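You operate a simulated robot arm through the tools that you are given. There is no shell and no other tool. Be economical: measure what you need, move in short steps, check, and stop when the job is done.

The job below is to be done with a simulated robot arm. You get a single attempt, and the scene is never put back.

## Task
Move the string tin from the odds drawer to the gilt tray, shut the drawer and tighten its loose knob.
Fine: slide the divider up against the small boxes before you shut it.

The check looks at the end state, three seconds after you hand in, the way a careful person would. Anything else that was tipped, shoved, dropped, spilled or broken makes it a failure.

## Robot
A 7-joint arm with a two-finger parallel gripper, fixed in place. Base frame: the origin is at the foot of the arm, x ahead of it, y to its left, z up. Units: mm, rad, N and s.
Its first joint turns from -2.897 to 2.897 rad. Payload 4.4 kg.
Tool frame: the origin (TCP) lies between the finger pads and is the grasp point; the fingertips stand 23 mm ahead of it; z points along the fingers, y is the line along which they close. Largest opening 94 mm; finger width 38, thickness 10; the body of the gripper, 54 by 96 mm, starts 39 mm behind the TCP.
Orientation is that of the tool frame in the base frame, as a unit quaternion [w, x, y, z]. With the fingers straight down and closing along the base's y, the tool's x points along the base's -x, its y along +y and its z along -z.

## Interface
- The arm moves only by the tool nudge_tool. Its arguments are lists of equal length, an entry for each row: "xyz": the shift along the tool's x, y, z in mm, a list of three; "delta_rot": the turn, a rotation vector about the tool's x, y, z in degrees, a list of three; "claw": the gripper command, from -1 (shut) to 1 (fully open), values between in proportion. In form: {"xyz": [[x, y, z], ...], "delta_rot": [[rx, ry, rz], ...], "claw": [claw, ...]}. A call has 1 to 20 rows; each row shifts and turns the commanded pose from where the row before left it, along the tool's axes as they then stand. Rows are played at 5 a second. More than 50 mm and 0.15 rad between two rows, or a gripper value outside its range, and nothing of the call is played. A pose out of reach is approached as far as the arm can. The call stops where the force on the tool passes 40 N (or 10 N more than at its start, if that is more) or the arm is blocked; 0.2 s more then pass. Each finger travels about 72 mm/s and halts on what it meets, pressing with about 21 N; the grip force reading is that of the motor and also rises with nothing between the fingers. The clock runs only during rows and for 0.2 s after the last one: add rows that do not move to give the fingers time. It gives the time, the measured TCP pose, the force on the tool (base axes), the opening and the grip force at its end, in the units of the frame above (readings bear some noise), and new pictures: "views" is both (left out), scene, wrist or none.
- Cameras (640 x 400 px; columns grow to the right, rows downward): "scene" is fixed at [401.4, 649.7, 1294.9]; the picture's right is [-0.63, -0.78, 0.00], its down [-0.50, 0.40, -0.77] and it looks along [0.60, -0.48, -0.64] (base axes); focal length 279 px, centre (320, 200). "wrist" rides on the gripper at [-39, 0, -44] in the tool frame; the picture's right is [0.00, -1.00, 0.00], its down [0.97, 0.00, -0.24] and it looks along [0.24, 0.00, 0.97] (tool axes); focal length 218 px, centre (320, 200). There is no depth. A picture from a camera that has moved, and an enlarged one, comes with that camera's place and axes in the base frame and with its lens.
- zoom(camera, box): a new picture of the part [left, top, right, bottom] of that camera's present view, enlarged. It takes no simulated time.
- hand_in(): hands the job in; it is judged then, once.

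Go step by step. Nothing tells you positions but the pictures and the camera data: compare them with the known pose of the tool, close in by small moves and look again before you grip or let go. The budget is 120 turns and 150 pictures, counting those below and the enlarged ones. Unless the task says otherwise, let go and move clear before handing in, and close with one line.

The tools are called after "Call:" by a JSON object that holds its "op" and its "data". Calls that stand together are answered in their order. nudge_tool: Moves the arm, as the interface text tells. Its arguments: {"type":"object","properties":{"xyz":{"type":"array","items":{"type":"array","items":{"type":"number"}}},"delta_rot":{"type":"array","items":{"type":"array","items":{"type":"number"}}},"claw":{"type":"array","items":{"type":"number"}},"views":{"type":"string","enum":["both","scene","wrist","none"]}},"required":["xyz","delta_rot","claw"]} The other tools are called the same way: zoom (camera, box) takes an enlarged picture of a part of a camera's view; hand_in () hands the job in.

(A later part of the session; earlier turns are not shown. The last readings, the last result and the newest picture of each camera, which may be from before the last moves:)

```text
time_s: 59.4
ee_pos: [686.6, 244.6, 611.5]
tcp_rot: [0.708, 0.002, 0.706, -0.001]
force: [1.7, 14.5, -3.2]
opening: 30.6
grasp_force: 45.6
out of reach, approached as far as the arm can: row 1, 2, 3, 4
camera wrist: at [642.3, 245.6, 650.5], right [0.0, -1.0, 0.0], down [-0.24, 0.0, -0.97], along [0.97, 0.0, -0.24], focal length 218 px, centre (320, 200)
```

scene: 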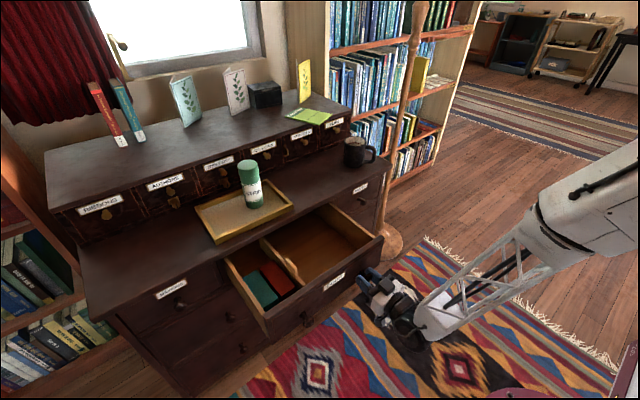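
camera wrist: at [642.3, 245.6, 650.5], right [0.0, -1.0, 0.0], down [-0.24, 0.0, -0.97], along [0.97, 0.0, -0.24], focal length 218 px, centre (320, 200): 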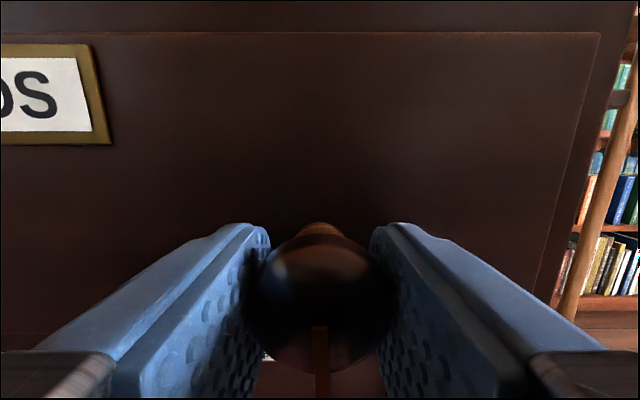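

A wrist joint limit, not the knob. I'll let go, back off, turn the tool half a turn back and regrip.

Call:
{"op": "nudge_tool", "data": {"xyz": [[0, 0, 0], [0, 0, 0], [0, 0, 0], [0, 0, -25], [0, 0, -25], [0, 0, 0], [0, 0, 0], [0, 0, 0], [0, 0, 0], [0, 0, 0], [0, 0, 0], [0, 0, 0], [0, 0, 0], [0, 0, 0], [0, 0, 0], [0, 0, 0], [0, 0, 0]], "delta_rot": [[0, 0, -4], [0, 0, -4], [0, 0, -4], [0, 0, 0], [0, 0, 0], [0, 0, -8], [0, 0, -8], [0, 0, -8], [0, 0, -8], [0, 0, -8], [0, 0, -8], [0, 0, -8], [0, 0, -8], [0, 0, -8], [0, 0, -8], [0, 0, -8], [0, 0, 0]], "claw": [0.25, 0.25, 0.25, 0.25, 0.25, 0.25, 0.25, 0.25, 0.25, 0.25, 0.25, 0.25, 0.25, 0.25, 0.25, 0.25, 0.25], "views": "wrist"}}

```text
time_s: 63.0
ee_pos: [636.3, 245.0, 610.3]
tcp_rot: [-0.455, 0.541, -0.455, 0.542]
force: [1.0, 0.2, 0.7]
opening: 58.9
grasp_force: 0.0
camera wrist: at [591.9, 284.3, 604.4], right [0.0, 0.17, 0.98], down [-0.24, -0.96, 0.17], along [0.97, -0.24, 0.04], focal length 218 px, centre (320, 200)
```

wrist: 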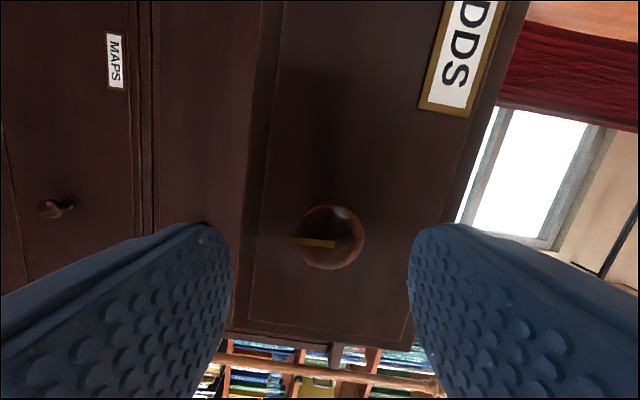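

Call:
{"op": "nudge_tool", "data": {"xyz": [[0, 0, 0], [0, 0, 0], [0, 0, 0], [0, 0, 0], [0, 0, 0], [0, 0, 0], [0, 0, 0], [0, 0, 0], [0, 0, 0], [0, 0, 0], [0, 0, 0]], "delta_rot": [[0, 0, -8], [0, 0, -8], [0, 0, -8], [0, 0, -8], [0, 0, -8], [0, 0, -8], [0, 0, -8], [0, 0, -8], [0, 0, -8], [0, 0, -8], [0, 0, 0]], "claw": [0.25, 0.25, 0.25, 0.25, 0.25, 0.25, 0.25, 0.25, 0.25, 0.25, 0.25], "views": "wrist"}}

Call:
{"op": "zoom", "data": {"camera": "wrist", "box": [200, 170, 440, 320]}}

```text
time_s: 65.4
ee_pos: [636.0, 244.0, 610.4]
tcp_rot: [0.0, 0.706, 0.0, 0.708]
force: [-0.2, -0.9, -0.7]
opening: 58.7
grasp_force: 0.1
camera wrist: at [592.4, 245.1, 572.4], right [0.0, 1.0, 0.0], down [-0.24, 0.0, 0.97], along [0.97, 0.0, 0.24], focal length 218 px, centre (320, 200)
```

wrist: 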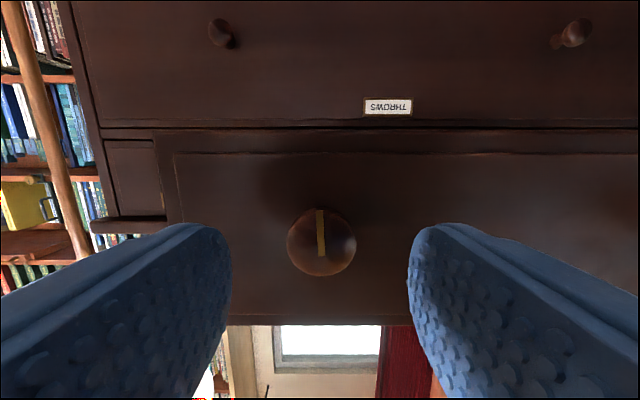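

```text
2.67 times, centred on (320, 245) of wrist
camera zoom: at [592.4, 245.1, 572.4], right [0.0, 1.0, 0.0], down [-0.24, 0.0, 0.97], along [0.97, 0.0, 0.24], focal length 582 px, centre (320, 80)
```

zoom: 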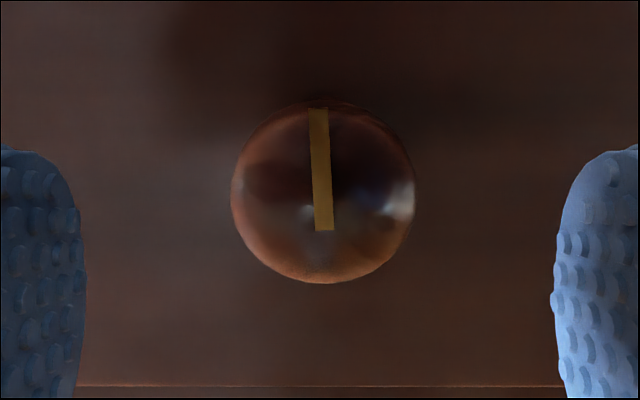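

Call:
{"op": "nudge_tool", "data": {"xyz": [[4, 0, 15], [0, -0.5, 15], [0, 0, 15], [0, 0, 0]], "delta_rot": [[0, 0, 0], [0, 0, 0], [0, 0, 0], [0, 0, 0]], "claw": [0.25, 0.25, 0.25, 0.25], "views": "wrist"}}

Call:
{"op": "zoom", "data": {"camera": "wrist", "box": [200, 220, 440, 400]}}

```text
time_s: 66.4
ee_pos: [681.0, 247.0, 615.0]
tcp_rot: [0.0, 0.706, -0.001, 0.708]
force: [-0.7, 0.4, -0.6]
opening: 59.0
grasp_force: 0.0
camera wrist: at [637.9, 246.9, 577.3], right [0.0, 1.0, 0.0], down [-0.24, 0.0, 0.97], along [0.97, 0.0, 0.24], focal length 218 px, centre (320, 200)
```

wrist: 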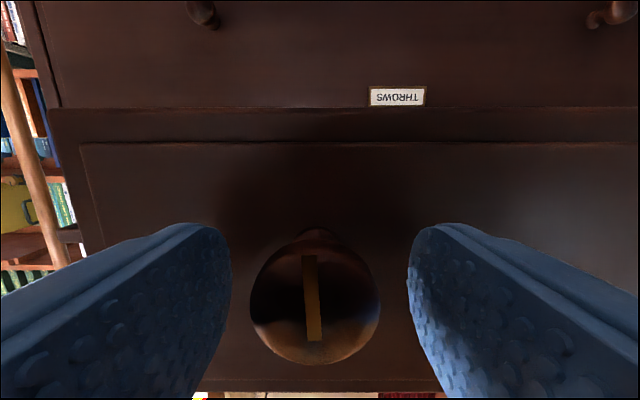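

```text
2.22 times, centred on (320, 310) of wrist
camera zoom: at [637.9, 246.9, 577.3], right [0.0, 1.0, 0.0], down [-0.24, 0.0, 0.97], along [0.97, 0.0, 0.24], focal length 485 px, centre (320, -44)
```

zoom: 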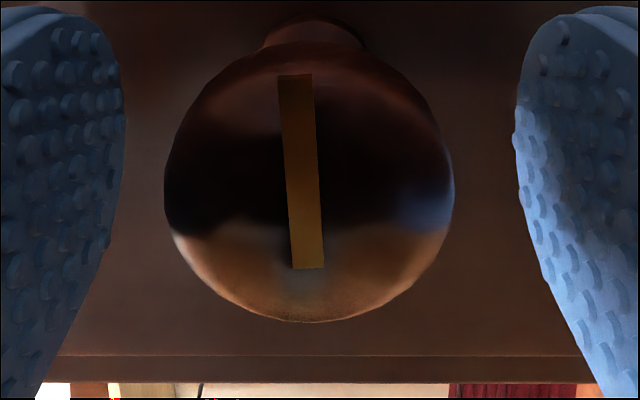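

Call:
{"op": "nudge_tool", "data": {"xyz": [[0, 1.2, 3], [0, 0, 0], [0, 0, 0], [0, 0, 0]], "delta_rot": [[0, 0, 0], [0, 0, 0], [0, 0, 0], [0, 0, 0]], "claw": [0.25, -0.3, -1, -1], "views": "none"}}

Call:
{"op": "nudge_tool", "data": {"xyz": [[0, 0, 0], [0, 0, 0], [0, 0, 0], [0, 0, 0], [0, 0, 0], [0, 0, 0], [0, 0, 0]], "delta_rot": [[0, 0, 4], [0, 0, 4], [0, 0, 4], [0, 0, 4], [0, 0, 4], [0, 0, 4], [0, 0, 0]], "claw": [-1, -1, -1, -1, -1, -1, -1], "views": "wrist"}}

```text
time_s: 67.4
ee_pos: [684.7, 245.6, 615.1]
tcp_rot: [0.0, 0.706, -0.001, 0.709]
force: [-0.5, 12.7, -5.1]
opening: 30.8
grasp_force: 45.0
```

```text
time_s: 68.5
ee_pos: [683.5, 245.5, 615.7]
tcp_rot: [-0.107, 0.699, -0.107, 0.699]
force: [0.5, 10.3, -5.3]
opening: 30.9
grasp_force: 44.9
stopped in row 5: the force on the tool passed its limit (the readings are from after the stop); the commanded pose is now the measured one
camera wrist: at [640.2, 257.1, 578.7], right [0.0, 0.95, 0.3], down [-0.24, -0.29, 0.93], along [0.97, -0.07, 0.23], focal length 218 px, centre (320, 200)
```

wrist: 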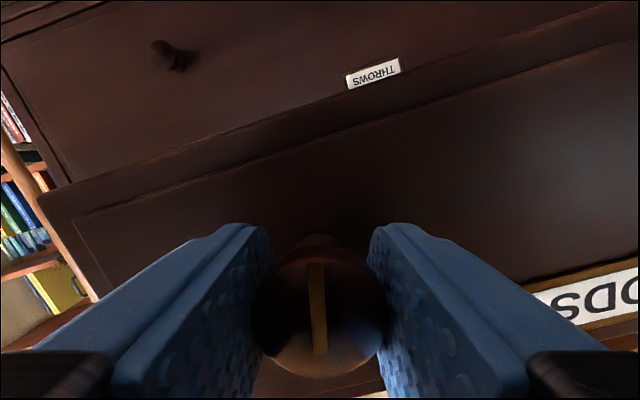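

Call:
{"op": "nudge_tool", "data": {"xyz": [[-0.3, -0.4, 0], [0, 0, 0], [0, 0, 0], [0, 0, 0], [0, 0, 0], [0, 0, 0], [0, 0, 0], [0, 0, 0]], "delta_rot": [[0, 0, 0], [0, 0, 0], [0, 0, 3], [0, 0, 3], [0, 0, 3], [0, 0, 3], [0, 0, 3], [0, 0, 0]], "claw": [-1, -1, -1, -1, -1, -1, -1, -1], "views": "wrist"}}

```text
time_s: 70.3
ee_pos: [684.8, 245.8, 615.0]
tcp_rot: [-0.197, 0.679, -0.197, 0.679]
force: [1.6, -7.0, -5.3]
opening: 30.8
grasp_force: 44.7
camera wrist: at [640.6, 266.4, 583.0], right [0.0, 0.84, 0.54], down [-0.24, -0.52, 0.82], along [0.97, -0.13, 0.2], focal length 218 px, centre (320, 200)
```

wrist: 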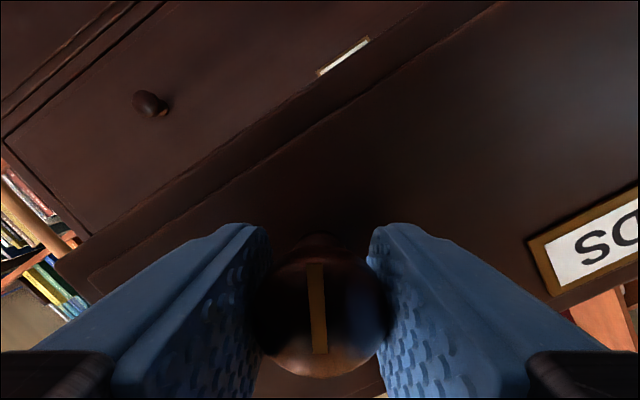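

Call:
{"op": "nudge_tool", "data": {"xyz": [[0, 0, 0], [0, 0, 0], [0, 0, 0], [0, 0, 0], [0, 0, 0], [0, 0, 0], [0, 0, 0], [0, 0, 0], [0, 0, 0]], "delta_rot": [[0, 0, 3], [0, 0, 3], [0, 0, 3], [0, 0, 3], [0, 0, 3], [0, 0, 3], [0, 0, 3], [0, 0, 3], [0, 0, 0]], "claw": [-1, -1, -1, -1, -1, -1, -1, -1, -1], "views": "wrist"}}

```text
time_s: 72.3
ee_pos: [683.8, 245.1, 613.8]
tcp_rot: [-0.334, 0.622, -0.335, 0.624]
force: [1.8, -32.7, 18.7]
opening: 30.8
grasp_force: 44.4
camera wrist: at [639.7, 278.1, 594.1], right [0.0, 0.55, 0.83], down [-0.24, -0.81, 0.54], along [0.97, -0.2, 0.13], focal length 218 px, centre (320, 200)
```

wrist: 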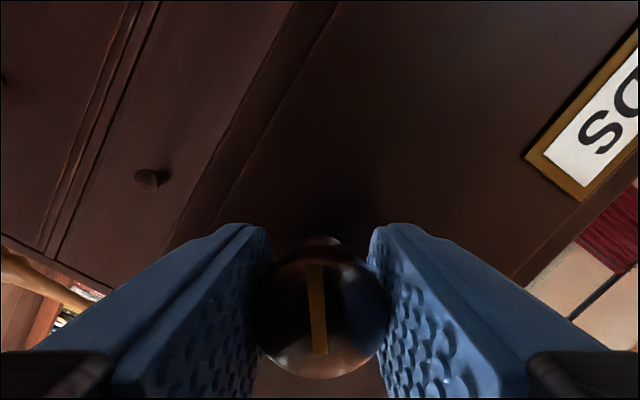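

Call:
{"op": "nudge_tool", "data": {"xyz": [[0, 0, 0], [0, 0, 0], [0, 0, 0]], "delta_rot": [[0, 0, 0], [0, 0, 0], [0, 0, 0]], "claw": [-0.1, 0.1, 0.1], "views": "wrist"}}

Call:
{"op": "zoom", "data": {"camera": "wrist", "box": [200, 220, 440, 400]}}

```text
time_s: 73.1
ee_pos: [683.4, 245.7, 613.9]
tcp_rot: [-0.334, 0.623, -0.333, 0.624]
force: [0.5, -0.4, -0.5]
opening: 51.8
grasp_force: 0.1
camera wrist: at [639.5, 278.5, 593.8], right [0.0, 0.55, 0.83], down [-0.24, -0.81, 0.54], along [0.97, -0.2, 0.13], focal length 218 px, centre (320, 200)
```

wrist: 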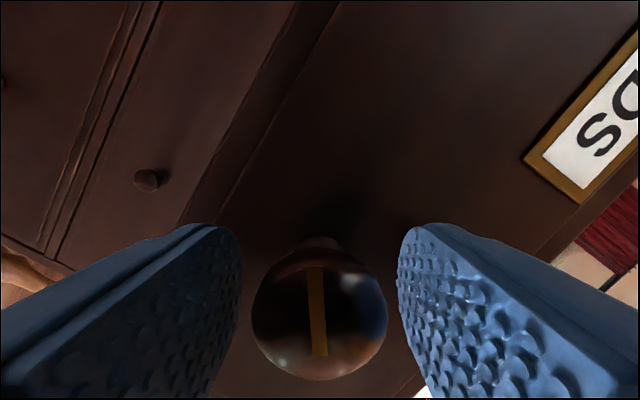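

```text
2.22 times, centred on (320, 310) of wrist
camera zoom: at [639.5, 278.5, 593.8], right [0.0, 0.55, 0.83], down [-0.24, -0.81, 0.54], along [0.97, -0.2, 0.13], focal length 485 px, centre (320, -44)
```

zoom: 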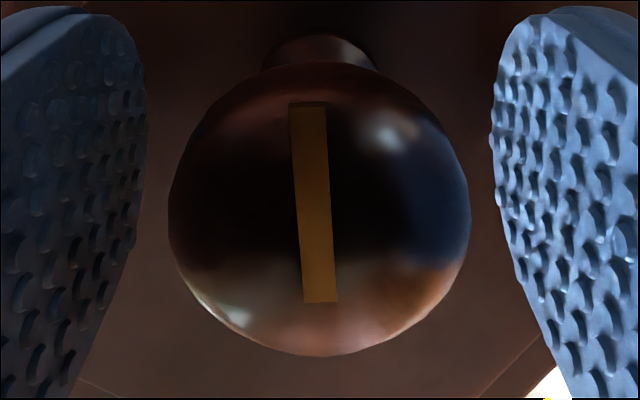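

Call:
{"op": "nudge_tool", "data": {"xyz": [[1, 0, 2], [0, 0, 0], [0, 0, 0], [0, 0, 0]], "delta_rot": [[0, 0, 0], [0, 0, 0], [0, 0, 0], [0, 0, 0]], "claw": [-0.1, -1, -1, -1], "views": "none"}}

Call:
{"op": "nudge_tool", "data": {"xyz": [[0, 0, 0], [0, 0, 0], [0, 0, 0], [0, 0, 0], [0, 0, 0], [0, 0, 0], [0, 0, 0], [0, 0, 0], [0, 0, 0]], "delta_rot": [[0, 0, 3], [0, 0, 3], [0, 0, 3], [0, 0, 3], [0, 0, 3], [0, 0, 3], [0, 0, 3], [0, 0, 3], [0, 0, 0]], "claw": [-1, -1, -1, -1, -1, -1, -1, -1, -1], "views": "wrist"}}

```text
time_s: 74.1
ee_pos: [684.8, 243.6, 615.2]
tcp_rot: [-0.334, 0.623, -0.333, 0.624]
force: [-1.8, 6.3, 5.4]
opening: 30.8
grasp_force: 45.1
```

```text
time_s: 76.1
ee_pos: [686.4, 244.6, 615.3]
tcp_rot: [-0.455, 0.54, -0.457, 0.541]
force: [-2.4, 8.1, -31.2]
opening: 30.7
grasp_force: 45.4
camera wrist: at [642.9, 283.3, 609.4], right [0.0, 0.17, 0.99], down [-0.24, -0.96, 0.16], along [0.97, -0.24, 0.04], focal length 218 px, centre (320, 200)
```

wrist: 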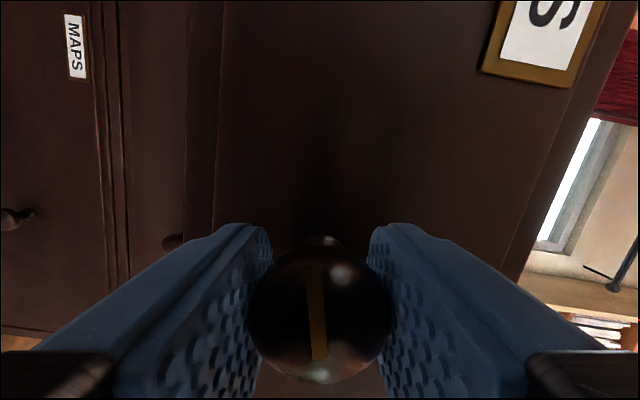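

Call:
{"op": "nudge_tool", "data": {"xyz": [[0, 0.6, 0], [0, 0.6, 0], [0, 0, 0]], "delta_rot": [[0, 0, 0], [0, 0, 0], [0, 0, 0]], "claw": [-1, -1, -1], "views": "none"}}

Call:
{"op": "nudge_tool", "data": {"xyz": [[0, 0, 0], [0, 0, 0], [0, 0, 0], [0, 0, 0], [0, 0, 0], [0, 0, 0], [0, 0, 0]], "delta_rot": [[0, 0, 3], [0, 0, 3], [0, 0, 3], [0, 0, 3], [0, 0, 3], [0, 0, 3], [0, 0, 0]], "claw": [-1, -1, -1, -1, -1, -1, -1], "views": "wrist"}}

```text
time_s: 76.9
ee_pos: [686.2, 244.2, 615.2]
tcp_rot: [-0.456, 0.539, -0.457, 0.541]
force: [2.4, 0.5, -8.5]
opening: 30.7
grasp_force: 45.6
```

```text
time_s: 78.5
ee_pos: [687.2, 244.0, 614.2]
tcp_rot: [0.535, -0.461, 0.535, -0.463]
force: [-0.9, -4.3, 8.4]
opening: 30.7
grasp_force: 45.2
camera wrist: at [642.9, 283.4, 621.1], right [0.0, -0.15, 0.99], down [-0.24, -0.96, -0.14], along [0.97, -0.24, -0.03], focal length 218 px, centre (320, 200)
```

wrist: 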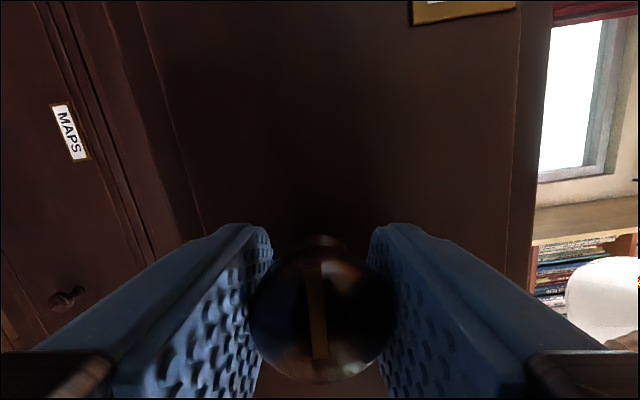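

Call:
{"op": "nudge_tool", "data": {"xyz": [[0, 0, 0], [0, 0, 0], [0, 0, 0], [0, 0, 0], [0, 0, 0], [0, 0, 0], [0, 0, 0], [0, 0, 0], [0, 0, 0]], "delta_rot": [[0, 0, 3], [0, 0, 3], [0, 0, 3], [0, 0, 3], [0, 0, 3], [0, 0, 3], [0, 0, 3], [0, 0, 3], [0, 0, 0]], "claw": [-1, -1, -1, -1, -1, -1, -1, -1, -1], "views": "wrist"}}

```text
time_s: 80.5
ee_pos: [686.4, 244.3, 613.8]
tcp_rot: [0.62, -0.341, 0.619, -0.341]
force: [0.6, 27.2, -2.8]
opening: 30.8
grasp_force: 45.0
camera wrist: at [642.3, 277.7, 636.1], right [0.0, -0.54, 0.84], down [-0.24, -0.82, -0.52], along [0.97, -0.2, -0.13], focal length 218 px, centre (320, 200)
```

wrist: 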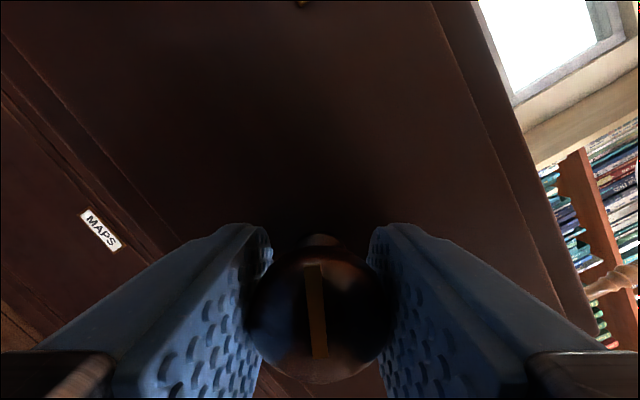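

Call:
{"op": "nudge_tool", "data": {"xyz": [[0, 0, 0], [0, 0, 0], [0, 0, 0]], "delta_rot": [[0, 0, 0], [0, 0, 0], [0, 0, 0]], "claw": [-0.1, 0.1, 0.1], "views": "wrist"}}

Call:
{"op": "zoom", "data": {"camera": "wrist", "box": [200, 220, 440, 400]}}

```text
time_s: 81.3
ee_pos: [686.6, 243.3, 614.4]
tcp_rot: [0.619, -0.341, 0.619, -0.341]
force: [0.0, -0.9, 0.5]
opening: 51.7
grasp_force: 0.0
camera wrist: at [642.4, 277.2, 636.2], right [0.0, -0.53, 0.84], down [-0.24, -0.82, -0.52], along [0.97, -0.2, -0.13], focal length 218 px, centre (320, 200)
```

wrist: 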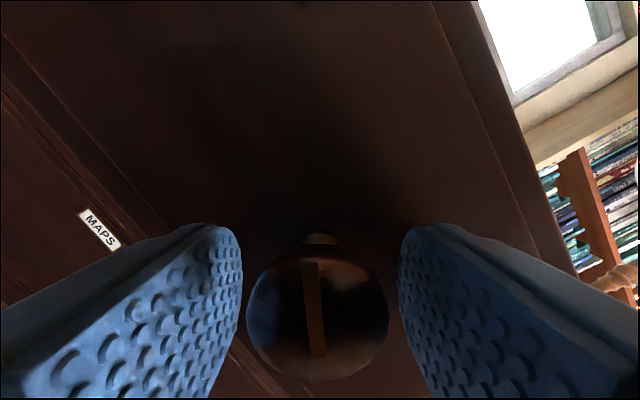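

```text
2.22 times, centred on (320, 310) of wrist
camera zoom: at [642.4, 277.2, 636.2], right [0.0, -0.53, 0.84], down [-0.24, -0.82, -0.52], along [0.97, -0.2, -0.13], focal length 485 px, centre (320, -44)
```

zoom: 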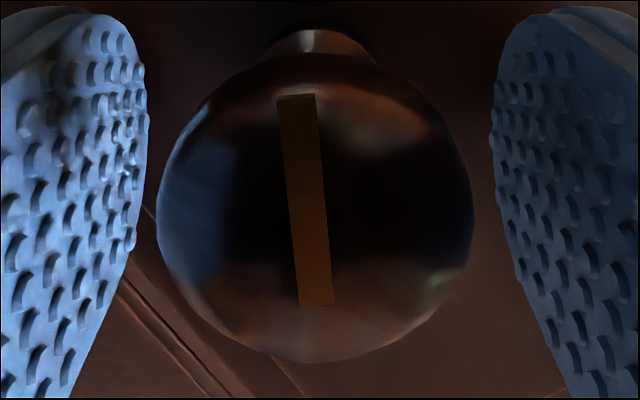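

Call:
{"op": "nudge_tool", "data": {"xyz": [[-0.8, 0.5, 0], [0, 0, 0], [0, 0, 0], [0, 0, 0]], "delta_rot": [[0, 0, 0], [0, 0, 0], [0, 0, 0], [0, 0, 0]], "claw": [-0.1, -1, -1, -1], "views": "none"}}

Call:
{"op": "nudge_tool", "data": {"xyz": [[0, 0, 0], [0, 0, 0], [0, 0, 0], [0, 0, 0], [0, 0, 0], [0, 0, 0], [0, 0, 0], [0, 0, 0], [0, 0, 0]], "delta_rot": [[0, 0, 3], [0, 0, 3], [0, 0, 3], [0, 0, 3], [0, 0, 3], [0, 0, 3], [0, 0, 3], [0, 0, 3], [0, 0, 0]], "claw": [-1, -1, -1, -1, -1, -1, -1, -1, -1], "views": "wrist"}}

```text
time_s: 82.3
ee_pos: [687.0, 244.4, 614.5]
tcp_rot: [0.62, -0.339, 0.619, -0.342]
force: [-0.1, -18.9, 19.1]
opening: 30.6
grasp_force: 45.0
```

```text
time_s: 83.1
ee_pos: [685.9, 244.2, 614.0]
tcp_rot: [0.643, -0.294, 0.642, -0.296]
force: [-1.2, -7.9, 1.3]
opening: 30.4
grasp_force: 45.1
stopped in row 3: the force on the tool passed its limit (the readings are from after the stop); the commanded pose is now the measured one
camera wrist: at [642.1, 274.9, 640.6], right [0.0, -0.65, 0.76], down [-0.24, -0.74, -0.63], along [0.97, -0.18, -0.15], focal length 218 px, centre (320, 200)
```

wrist: 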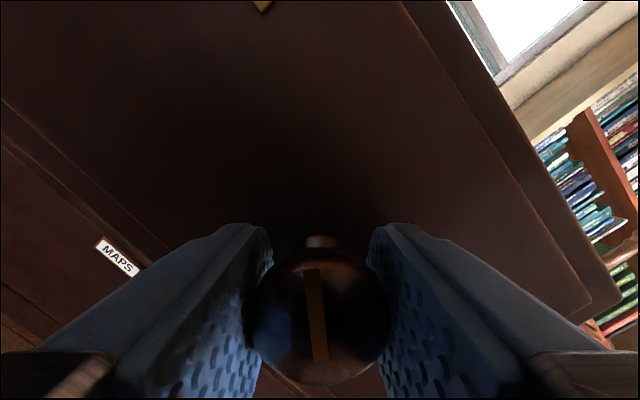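

Call:
{"op": "nudge_tool", "data": {"xyz": [[0, 0, 0], [0, 0, 0], [0, 0, 0], [0, 0, 0], [0, 0, 0], [0, 0, 0], [0, 0, 0], [0, 0, 0], [0, 0, 0]], "delta_rot": [[0, 0, 3], [0, 0, 3], [0, 0, 3], [0, 0, 3], [0, 0, 3], [0, 0, 3], [0, 0, 3], [0, 0, 3], [0, 0, 0]], "claw": [-1, -1, -1, -1, -1, -1, -1, -1, -1], "views": "wrist"}}

```text
time_s: 85.1
ee_pos: [686.9, 245.1, 614.3]
tcp_rot: [0.69, -0.155, 0.689, -0.156]
force: [0.0, 8.7, -4.1]
opening: 30.4
grasp_force: 44.7
camera wrist: at [642.2, 262.1, 650.4], right [0.0, -0.9, 0.43], down [-0.24, -0.42, -0.88], along [0.97, -0.1, -0.22], focal length 218 px, centre (320, 200)
```

wrist: 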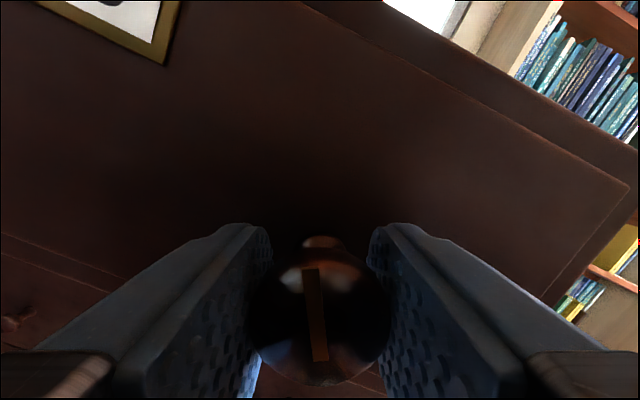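

Call:
{"op": "nudge_tool", "data": {"xyz": [[0, 0, 0], [0, 0, 0], [0, 0, 0], [0, 0, 0], [0, 0, 0], [0, 0, 0], [0, 0, 0], [0, 0, 0], [0, 0, 0]], "delta_rot": [[0, 0, 3], [0, 0, 3], [0, 0, 3], [0, 0, 3], [0, 0, 3], [0, 0, 3], [0, 0, 3], [0, 0, 3], [0, 0, 0]], "claw": [-1, -1, -1, -1, -1, -1, -1, -1, -1], "views": "wrist"}}

```text
time_s: 86.8
ee_pos: [687.3, 245.6, 613.6]
tcp_rot: [0.707, -0.022, 0.706, -0.022]
force: [1.5, 5.7, -7.0]
opening: 30.4
grasp_force: 44.7
stopped in row 8: the force on the tool passed its limit (the readings are from after the stop); the commanded pose is now the measured one
camera wrist: at [642.6, 248.1, 654.1], right [0.0, -1.0, 0.06], down [-0.24, -0.06, -0.97], along [0.97, -0.02, -0.24], focal length 218 px, centre (320, 200)
```

wrist: 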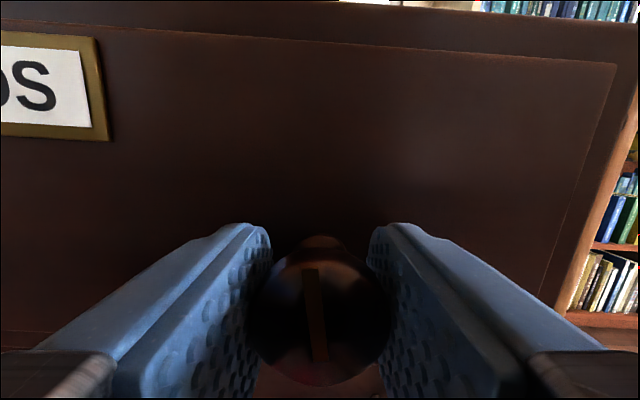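

Pointer is now close to 12 o'clock after about 245°. I'll release, flip the tool back, look straight on, and test whether it still turns.

Call:
{"op": "nudge_tool", "data": {"xyz": [[0, 0, 0], [0, 0, 0], [0, 0, 0], [0, 0, -25], [0, 0, -25], [0, 0, 0], [0, 0, 0], [0, 0, 0], [0, 0, 0], [0, 0, 0], [0, 0, 0], [0, 0, 0], [0, 0, 0], [0, 0, 0], [0, 0, 0], [0, 0, 0], [0, 0, 0]], "delta_rot": [[0, 0, 0], [0, 0, 0], [0, 0, 0], [0, 0, 0], [0, 0, 0], [0, 0, -8], [0, 0, -8], [0, 0, -8], [0, 0, -8], [0, 0, -8], [0, 0, -8], [0, 0, -8], [0, 0, -8], [0, 0, -8], [0, 0, -8], [0, 0, -8], [0, 0, 0]], "claw": [0.25, 0.25, 0.25, 0.25, 0.25, 0.25, 0.25, 0.25, 0.25, 0.25, 0.25, 0.25, 0.25, 0.25, 0.25, 0.25, 0.25], "views": "none"}}

Call:
{"op": "nudge_tool", "data": {"xyz": [[0, 0, 0], [0, 0, 0], [0, 0, 0], [0, 0, 0], [0, 0, 0], [0, 0, 0], [0, 0, 0], [0, 0, 0], [0, 0, 0], [0, 0, 0], [0, 0, 0], [0, 0, 0]], "delta_rot": [[0, 0, -8], [0, 0, -8], [0, 0, -8], [0, 0, -8], [0, 0, -8], [0, 0, -8], [0, 0, -8], [0, 0, -8], [0, 0, -8], [0, 0, -8], [0, 0, -8], [0, 0, 0]], "claw": [0.25, 0.25, 0.25, 0.25, 0.25, 0.25, 0.25, 0.25, 0.25, 0.25, 0.25, 0.25], "views": "wrist"}}

Call:
{"op": "zoom", "data": {"camera": "wrist", "box": [200, 170, 440, 320]}}

```text
time_s: 90.4
ee_pos: [636.9, 244.1, 615.0]
tcp_rot: [-0.493, 0.506, -0.492, 0.508]
force: [0.2, 0.0, -0.2]
opening: 58.7
grasp_force: 0.0
```

```text
time_s: 93.0
ee_pos: [635.9, 245.4, 614.4]
tcp_rot: [-0.001, 0.706, -0.002, 0.708]
force: [1.0, 0.0, -0.4]
opening: 59.0
grasp_force: 0.1
camera wrist: at [592.8, 246.0, 575.9], right [0.0, 1.0, 0.01], down [-0.24, 0.0, 0.97], along [0.97, 0.0, 0.24], focal length 218 px, centre (320, 200)
```

wrist: 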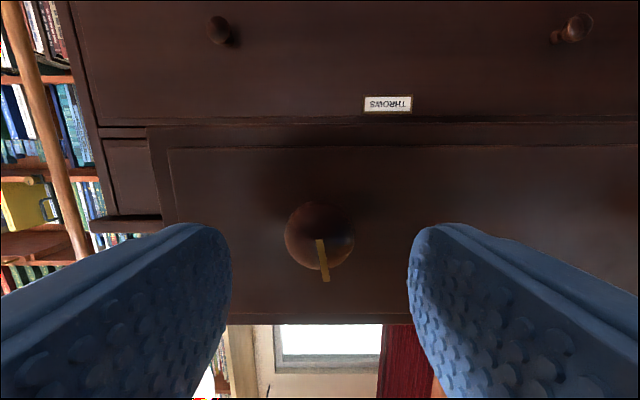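

```text
2.67 times, centred on (320, 245) of wrist
camera zoom: at [592.8, 246.0, 575.9], right [0.0, 1.0, 0.01], down [-0.24, 0.0, 0.97], along [0.97, 0.0, 0.24], focal length 582 px, centre (320, 80)
```

zoom: 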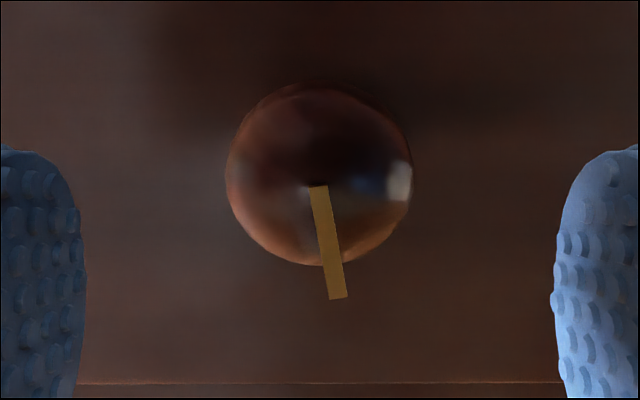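

Call:
{"op": "nudge_tool", "data": {"xyz": [[2.3, 0, 15], [0, 0, 15], [0, 0, 12], [0, 0, 8], [0, 0, 0]], "delta_rot": [[0, 0, 0], [0, 0, 0], [0, 0, 0], [0, 0, 0], [0, 0, 0]], "claw": [0.25, 0.25, 0.25, 0.25, 0.25], "views": "wrist"}}

Call:
{"op": "zoom", "data": {"camera": "wrist", "box": [200, 220, 440, 400]}}

```text
time_s: 94.2
ee_pos: [685.3, 244.9, 616.9]
tcp_rot: [-0.002, 0.706, -0.002, 0.708]
force: [-0.2, 0.2, 0.7]
opening: 58.8
grasp_force: 0.0
camera wrist: at [642.0, 245.9, 578.6], right [0.0, 1.0, 0.01], down [-0.24, -0.01, 0.97], along [0.97, 0.0, 0.24], focal length 218 px, centre (320, 200)
```

wrist: 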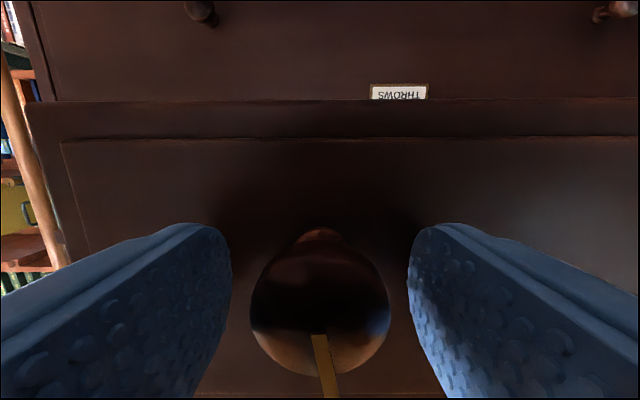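

```text
2.22 times, centred on (320, 310) of wrist
camera zoom: at [642.0, 245.9, 578.6], right [0.0, 1.0, 0.01], down [-0.24, -0.01, 0.97], along [0.97, 0.0, 0.24], focal length 485 px, centre (320, -44)
```

zoom: 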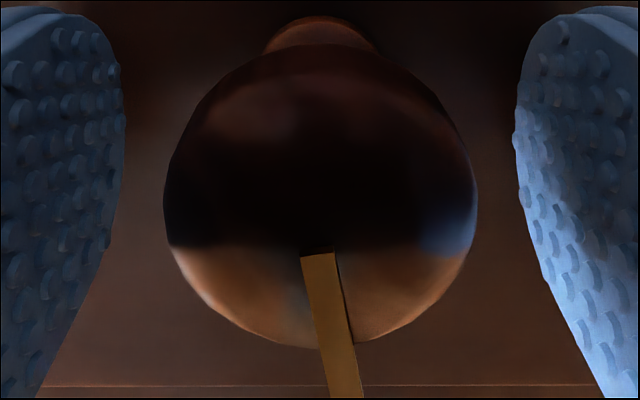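

Call:
{"op": "nudge_tool", "data": {"xyz": [[-1.3, 0, 0], [0, 0, 0], [0, 0, 0], [0, 0, 0]], "delta_rot": [[0, 0, 0], [0, 0, 0], [0, 0, 0], [0, 0, 0]], "claw": [0.2, -0.3, -1, -1], "views": "none"}}

Call:
{"op": "nudge_tool", "data": {"xyz": [[0, 0, 0], [0, 0, 0], [0, 0, 0], [0, 0, 0], [0, 0, 0], [0, 0, 0], [0, 0, 0], [0, 0, 0]], "delta_rot": [[0, 0, 2.5], [0, 0, 2.5], [0, 0, 2.5], [0, 0, 2.5], [0, 0, 2.5], [0, 0, 2.5], [0, 0, 2.5], [0, 0, 0]], "claw": [-1, -1, -1, -1, -1, -1, -1, -1], "views": "wrist"}}

```text
time_s: 95.2
ee_pos: [686.3, 244.7, 614.9]
tcp_rot: [-0.001, 0.707, -0.003, 0.708]
force: [2.0, -4.1, 0.4]
opening: 30.4
grasp_force: 44.4
```

```text
time_s: 97.0
ee_pos: [685.9, 245.3, 614.6]
tcp_rot: [-0.11, 0.698, -0.111, 0.699]
force: [-0.5, 13.3, -10.0]
opening: 29.2
grasp_force: 45.4
camera wrist: at [641.6, 257.6, 578.4], right [0.0, 0.95, 0.31], down [-0.24, -0.3, 0.92], along [0.97, -0.07, 0.23], focal length 218 px, centre (320, 200)
```

wrist: 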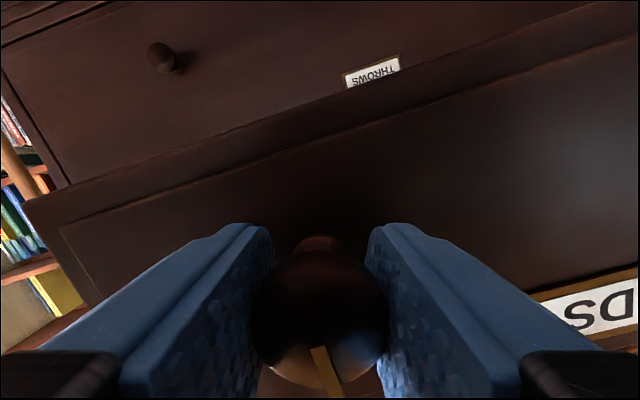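

Call:
{"op": "nudge_tool", "data": {"xyz": [[0, 0, 0], [0, 0, 0], [0, 0, 0], [0, 0, 0]], "delta_rot": [[0, 0, 2.5], [0, 0, 2.5], [0, 0, 2.5], [0, 0, 0]], "claw": [-1, -1, -1, -1], "views": "wrist"}}

Call:
{"op": "zoom", "data": {"camera": "wrist", "box": [200, 220, 440, 400]}}

```text
time_s: 98.0
ee_pos: [685.6, 243.9, 615.1]
tcp_rot: [-0.155, 0.689, -0.157, 0.691]
force: [2.9, 12.5, 2.9]
opening: 30.1
grasp_force: 44.8
camera wrist: at [642.4, 262.1, 581.0], right [0.0, 0.9, 0.43], down [-0.24, -0.42, 0.88], along [0.97, -0.1, 0.22], focal length 218 px, centre (320, 200)
```

wrist: 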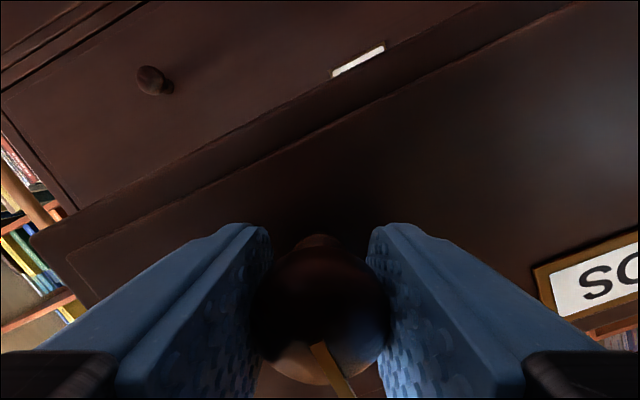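

```text
2.22 times, centred on (320, 310) of wrist
camera zoom: at [642.4, 262.1, 581.0], right [0.0, 0.9, 0.43], down [-0.24, -0.42, 0.88], along [0.97, -0.1, 0.22], focal length 485 px, centre (320, -44)
```

zoom: 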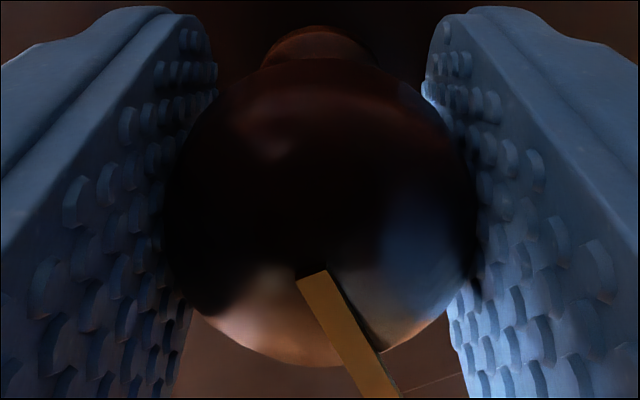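

The tool now slips while the pointer stays at 12 o'clock: the knob is tight at its stop. Releasing, backing off and looking.

Call:
{"op": "nudge_tool", "data": {"xyz": [[0, 0, 0], [0, 0, 0], [0, 0, 0], [0, 0, -25], [0, 0, -30], [0, 0, 0], [0, 0, 0], [0, 0, 0], [0, 0, 0], [0, 0, 0]], "delta_rot": [[0, 0, 0], [0, 0, 0], [0, 0, 0], [0, 0, 0], [0, 0, 0], [0, 0, -8.5], [0, 0, -8.5], [0, 0, -8.5], [0, 0, 0], [0, 0, 0]], "claw": [0.25, 0.25, 0.25, 0.25, 0.25, 0.25, 0.25, 0.25, 0.25, 0.25]}}

Call:
{"op": "zoom", "data": {"camera": "wrist", "box": [200, 170, 440, 320]}}

```text
time_s: 100.2
ee_pos: [631.5, 245.0, 615.9]
tcp_rot: [0.002, 0.707, -0.001, 0.708]
force: [0.3, -0.1, 0.2]
opening: 58.3
grasp_force: 0.1
camera wrist: at [587.5, 245.6, 577.1], right [0.0, 1.0, 0.0], down [-0.24, 0.0, 0.97], along [0.97, 0.0, 0.24], focal length 218 px, centre (320, 200)
```

scene: 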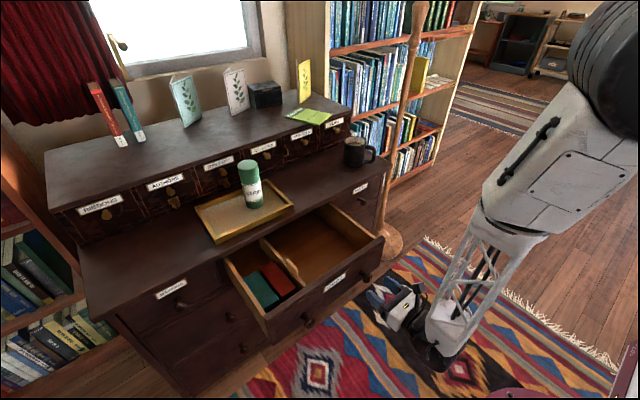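
wrist: 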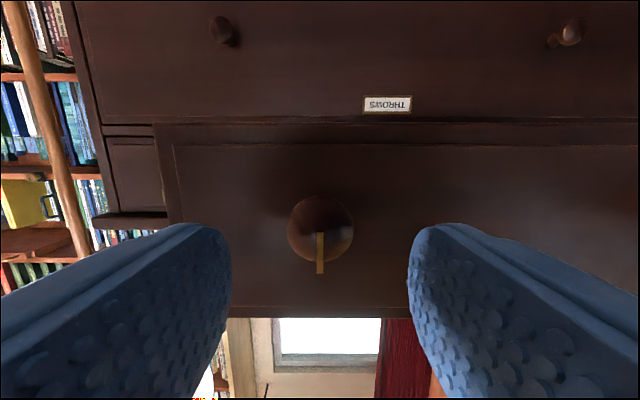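

```text
2.67 times, centred on (320, 245) of wrist
camera zoom: at [587.5, 245.6, 577.1], right [0.0, 1.0, 0.0], down [-0.24, 0.0, 0.97], along [0.97, 0.0, 0.24], focal length 582 px, centre (320, 80)
```

zoom: 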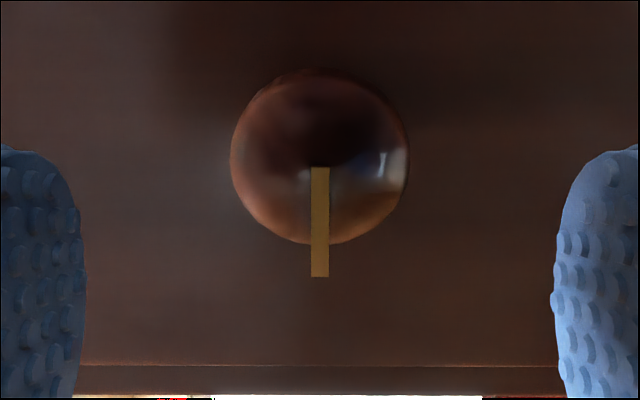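

The pointer stands exactly upright. Now I close the fingers, step between knob and label, and push the drawer shut.

Call:
{"op": "nudge_tool", "data": {"xyz": [[0, 0, 0], [7, -24, 0], [7, -24, 0], [0, 0, 20], [0, 0, 15], [0, 0, 10], [0, 0, 0]], "delta_rot": [[0, 0, 0], [0, 0, 0], [0, 0, 0], [0, 0, 0], [0, 0, 0], [0, 0, 0], [0, 0, 0]], "claw": [-1, -1, -1, -1, -1, -1, -1]}}

Call:
{"op": "zoom", "data": {"camera": "scene", "box": [320, 230, 440, 330]}}

```text
time_s: 101.8
ee_pos: [677.0, 290.5, 628.9]
tcp_rot: [0.002, 0.706, 0.0, 0.708]
force: [0.1, 0.7, -0.3]
opening: 0.0
grasp_force: 20.8
camera wrist: at [633.0, 292.7, 591.3], right [0.0, 1.0, 0.0], down [-0.24, 0.0, 0.97], along [0.97, 0.0, 0.24], focal length 218 px, centre (320, 200)
```

scene: 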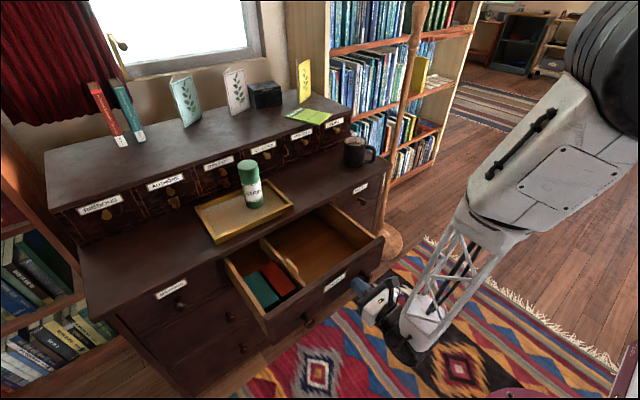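
wrist: 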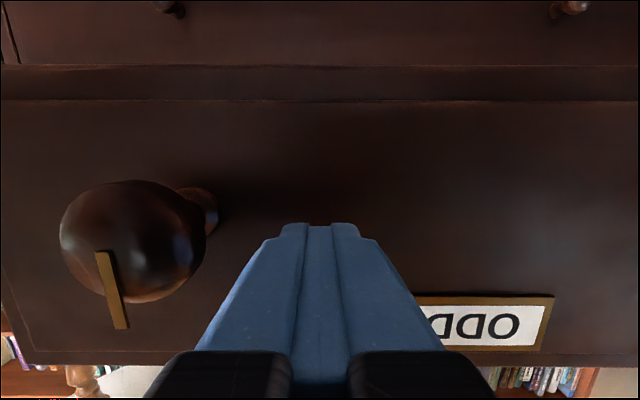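

```text
4.00 times, centred on (380, 280) of scene
camera zoom: at [401.4, 649.7, 1294.9], right [-0.63, -0.78, 0.0], down [-0.5, 0.4, -0.77], along [0.6, -0.48, -0.64], focal length 1116 px, centre (80, -120)
```

zoom: 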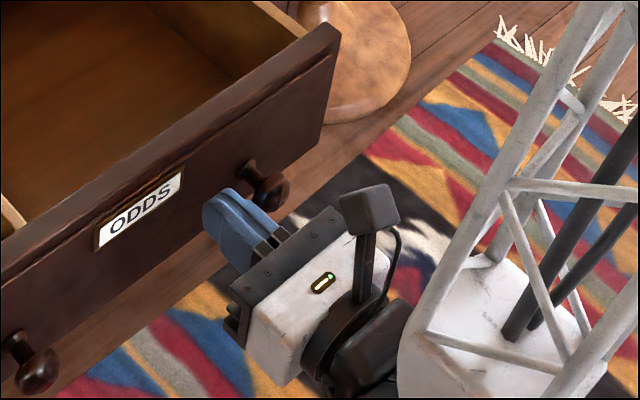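

Call:
{"op": "nudge_tool", "data": {"xyz": [[0, 0, 6], [0, 0, 6], [0, 0, 6], [0, 0, 8], [0, 0, 8], [0, 0, 8], [0, 0, 8], [0, 0, 8], [0, 0, 8], [0, 0, 8], [0, 0, 8], [0, 0, 8], [0, 0, 8], [0, 0, 0]], "delta_rot": [[0, 0, 0], [0, 0, 0], [0, 0, 0], [0, 0, 0], [0, 0, 0], [0, 0, 0], [0, 0, 0], [0, 0, 0], [0, 0, 0], [0, 0, 0], [0, 0, 0], [0, 0, 0], [0, 0, 0], [0, 0, 0]], "claw": [-1, -1, -1, -1, -1, -1, -1, -1, -1, -1, -1, -1, -1, -1]}}

```text
time_s: 104.8
ee_pos: [774.8, 293.1, 627.8]
tcp_rot: [0.002, 0.706, 0.0, 0.708]
force: [-0.6, 0.0, 0.2]
opening: 0.1
grasp_force: 20.9
camera wrist: at [730.2, 293.4, 590.2], right [0.0, 1.0, 0.0], down [-0.24, 0.0, 0.97], along [0.97, 0.0, 0.24], focal length 218 px, centre (320, 200)
```

scene: 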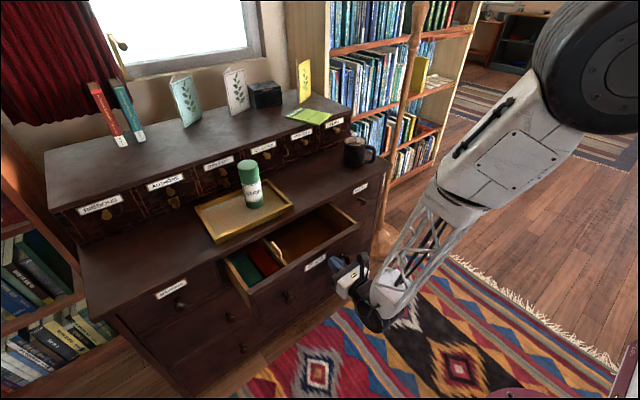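
wrist: 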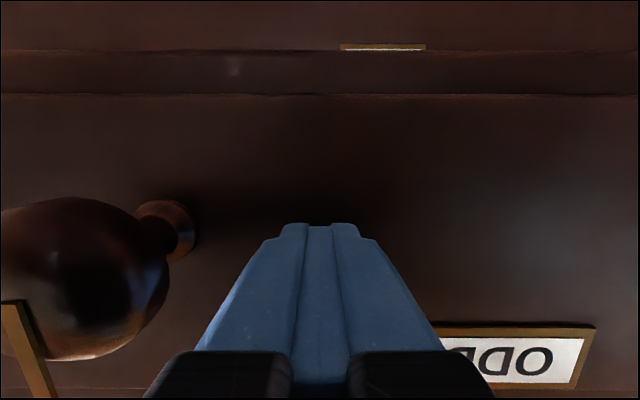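

Call:
{"op": "nudge_tool", "data": {"xyz": [[0, 0, 8], [0, 0, 8], [0, 0, 8], [0, 0, 8], [0, 0, 8], [0, 0, 8], [0, 0, 8], [0, 0, 8], [0, 0, 8], [0, 0, 8], [0, 0, 5], [0, 0, 5], [0, 0, 5], [0, 0, 0]], "delta_rot": [[0, 0, 0], [0, 0, 0], [0, 0, 0], [0, 0, 0], [0, 0, 0], [0, 0, 0], [0, 0, 0], [0, 0, 0], [0, 0, 0], [0, 0, 0], [0, 0, 0], [0, 0, 0], [0, 0, 0], [0, 0, 0]], "claw": [-1, -1, -1, -1, -1, -1, -1, -1, -1, -1, -1, -1, -1, -1]}}

Call:
{"op": "zoom", "data": {"camera": "scene", "box": [200, 190, 400, 340]}}

```text
time_s: 107.8
ee_pos: [869.2, 293.0, 629.9]
tcp_rot: [0.001, 0.706, 0.001, 0.708]
force: [-1.6, -1.1, -0.7]
opening: 0.0
grasp_force: 20.9
camera wrist: at [825.7, 292.9, 592.0], right [0.0, 1.0, 0.0], down [-0.24, 0.0, 0.97], along [0.97, 0.0, 0.24], focal length 218 px, centre (320, 200)
```

scene: 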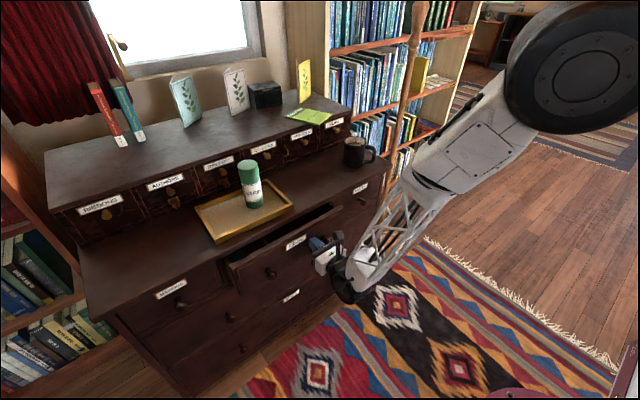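
wrist: 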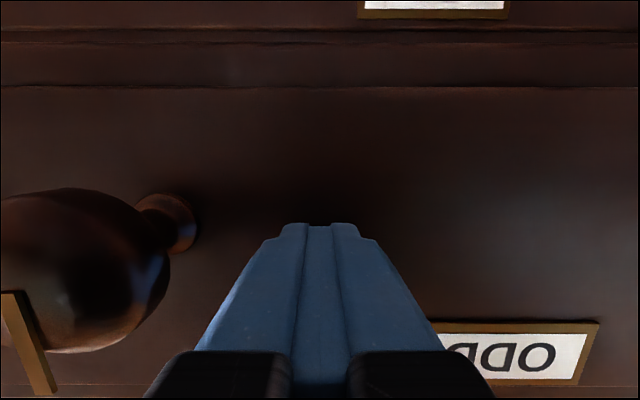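

```text
2.67 times, centred on (300, 265) of scene
camera zoom: at [401.4, 649.7, 1294.9], right [-0.63, -0.78, 0.0], down [-0.5, 0.4, -0.77], along [0.6, -0.48, -0.64], focal length 744 px, centre (373, 27)
```

zoom: 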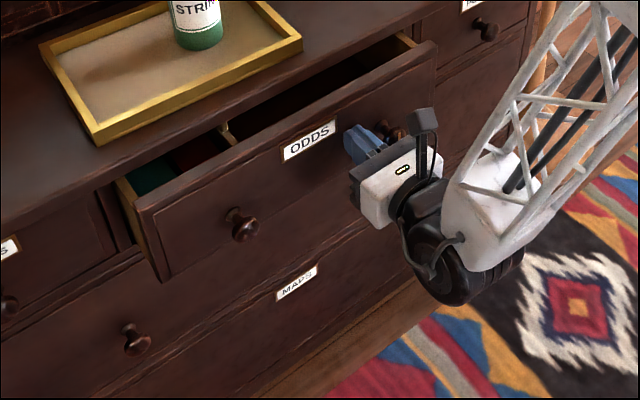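

Call:
{"op": "nudge_tool", "data": {"xyz": [[0, 0, 5], [0, 0, 5], [0, 0, 5], [0, 0, 5], [0, 0, 5], [0, 0, 5], [0, 0, 4], [0, 0, 4], [0, 0, 4], [0, 0, 4], [0, 0, 4], [0, 0, 4], [0, 0, 4], [0, 0, 0]], "delta_rot": [[0, 0, 0], [0, 0, 0], [0, 0, 0], [0, 0, 0], [0, 0, 0], [0, 0, 0], [0, 0, 0], [0, 0, 0], [0, 0, 0], [0, 0, 0], [0, 0, 0], [0, 0, 0], [0, 0, 0], [0, 0, 0]], "claw": [-1, -1, -1, -1, -1, -1, -1, -1, -1, -1, -1, -1, -1, -1]}}

Call:
{"op": "zoom", "data": {"camera": "scene", "box": [200, 170, 400, 320]}}

```text
time_s: 110.8
ee_pos: [927.6, 292.4, 629.1]
tcp_rot: [0.0, 0.707, 0.001, 0.708]
force: [-0.2, -0.2, 0.5]
opening: 0.0
grasp_force: 20.5
camera wrist: at [883.2, 291.6, 591.2], right [0.0, 1.0, 0.0], down [-0.24, 0.0, 0.97], along [0.97, 0.0, 0.24], focal length 218 px, centre (320, 200)
```

scene: 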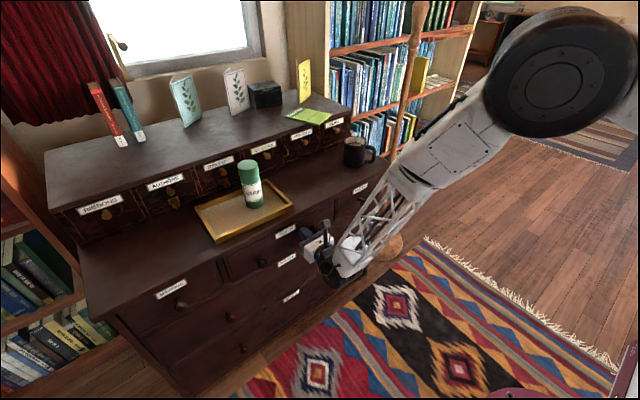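
wrist: 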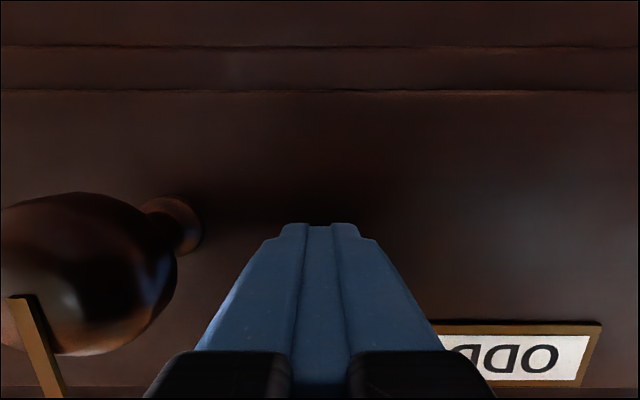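

```text
2.67 times, centred on (300, 245) of scene
camera zoom: at [401.4, 649.7, 1294.9], right [-0.63, -0.78, 0.0], down [-0.5, 0.4, -0.77], along [0.6, -0.48, -0.64], focal length 744 px, centre (373, 80)
```

zoom: 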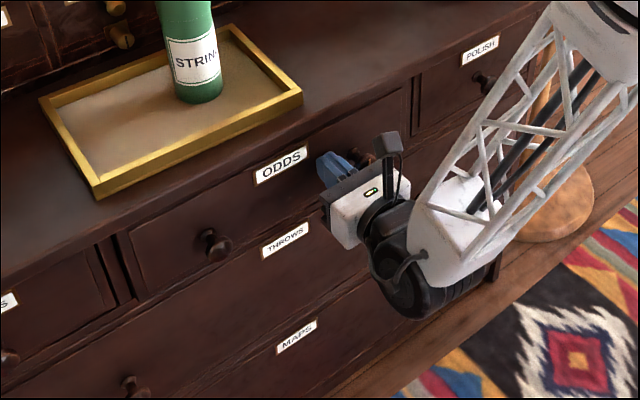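

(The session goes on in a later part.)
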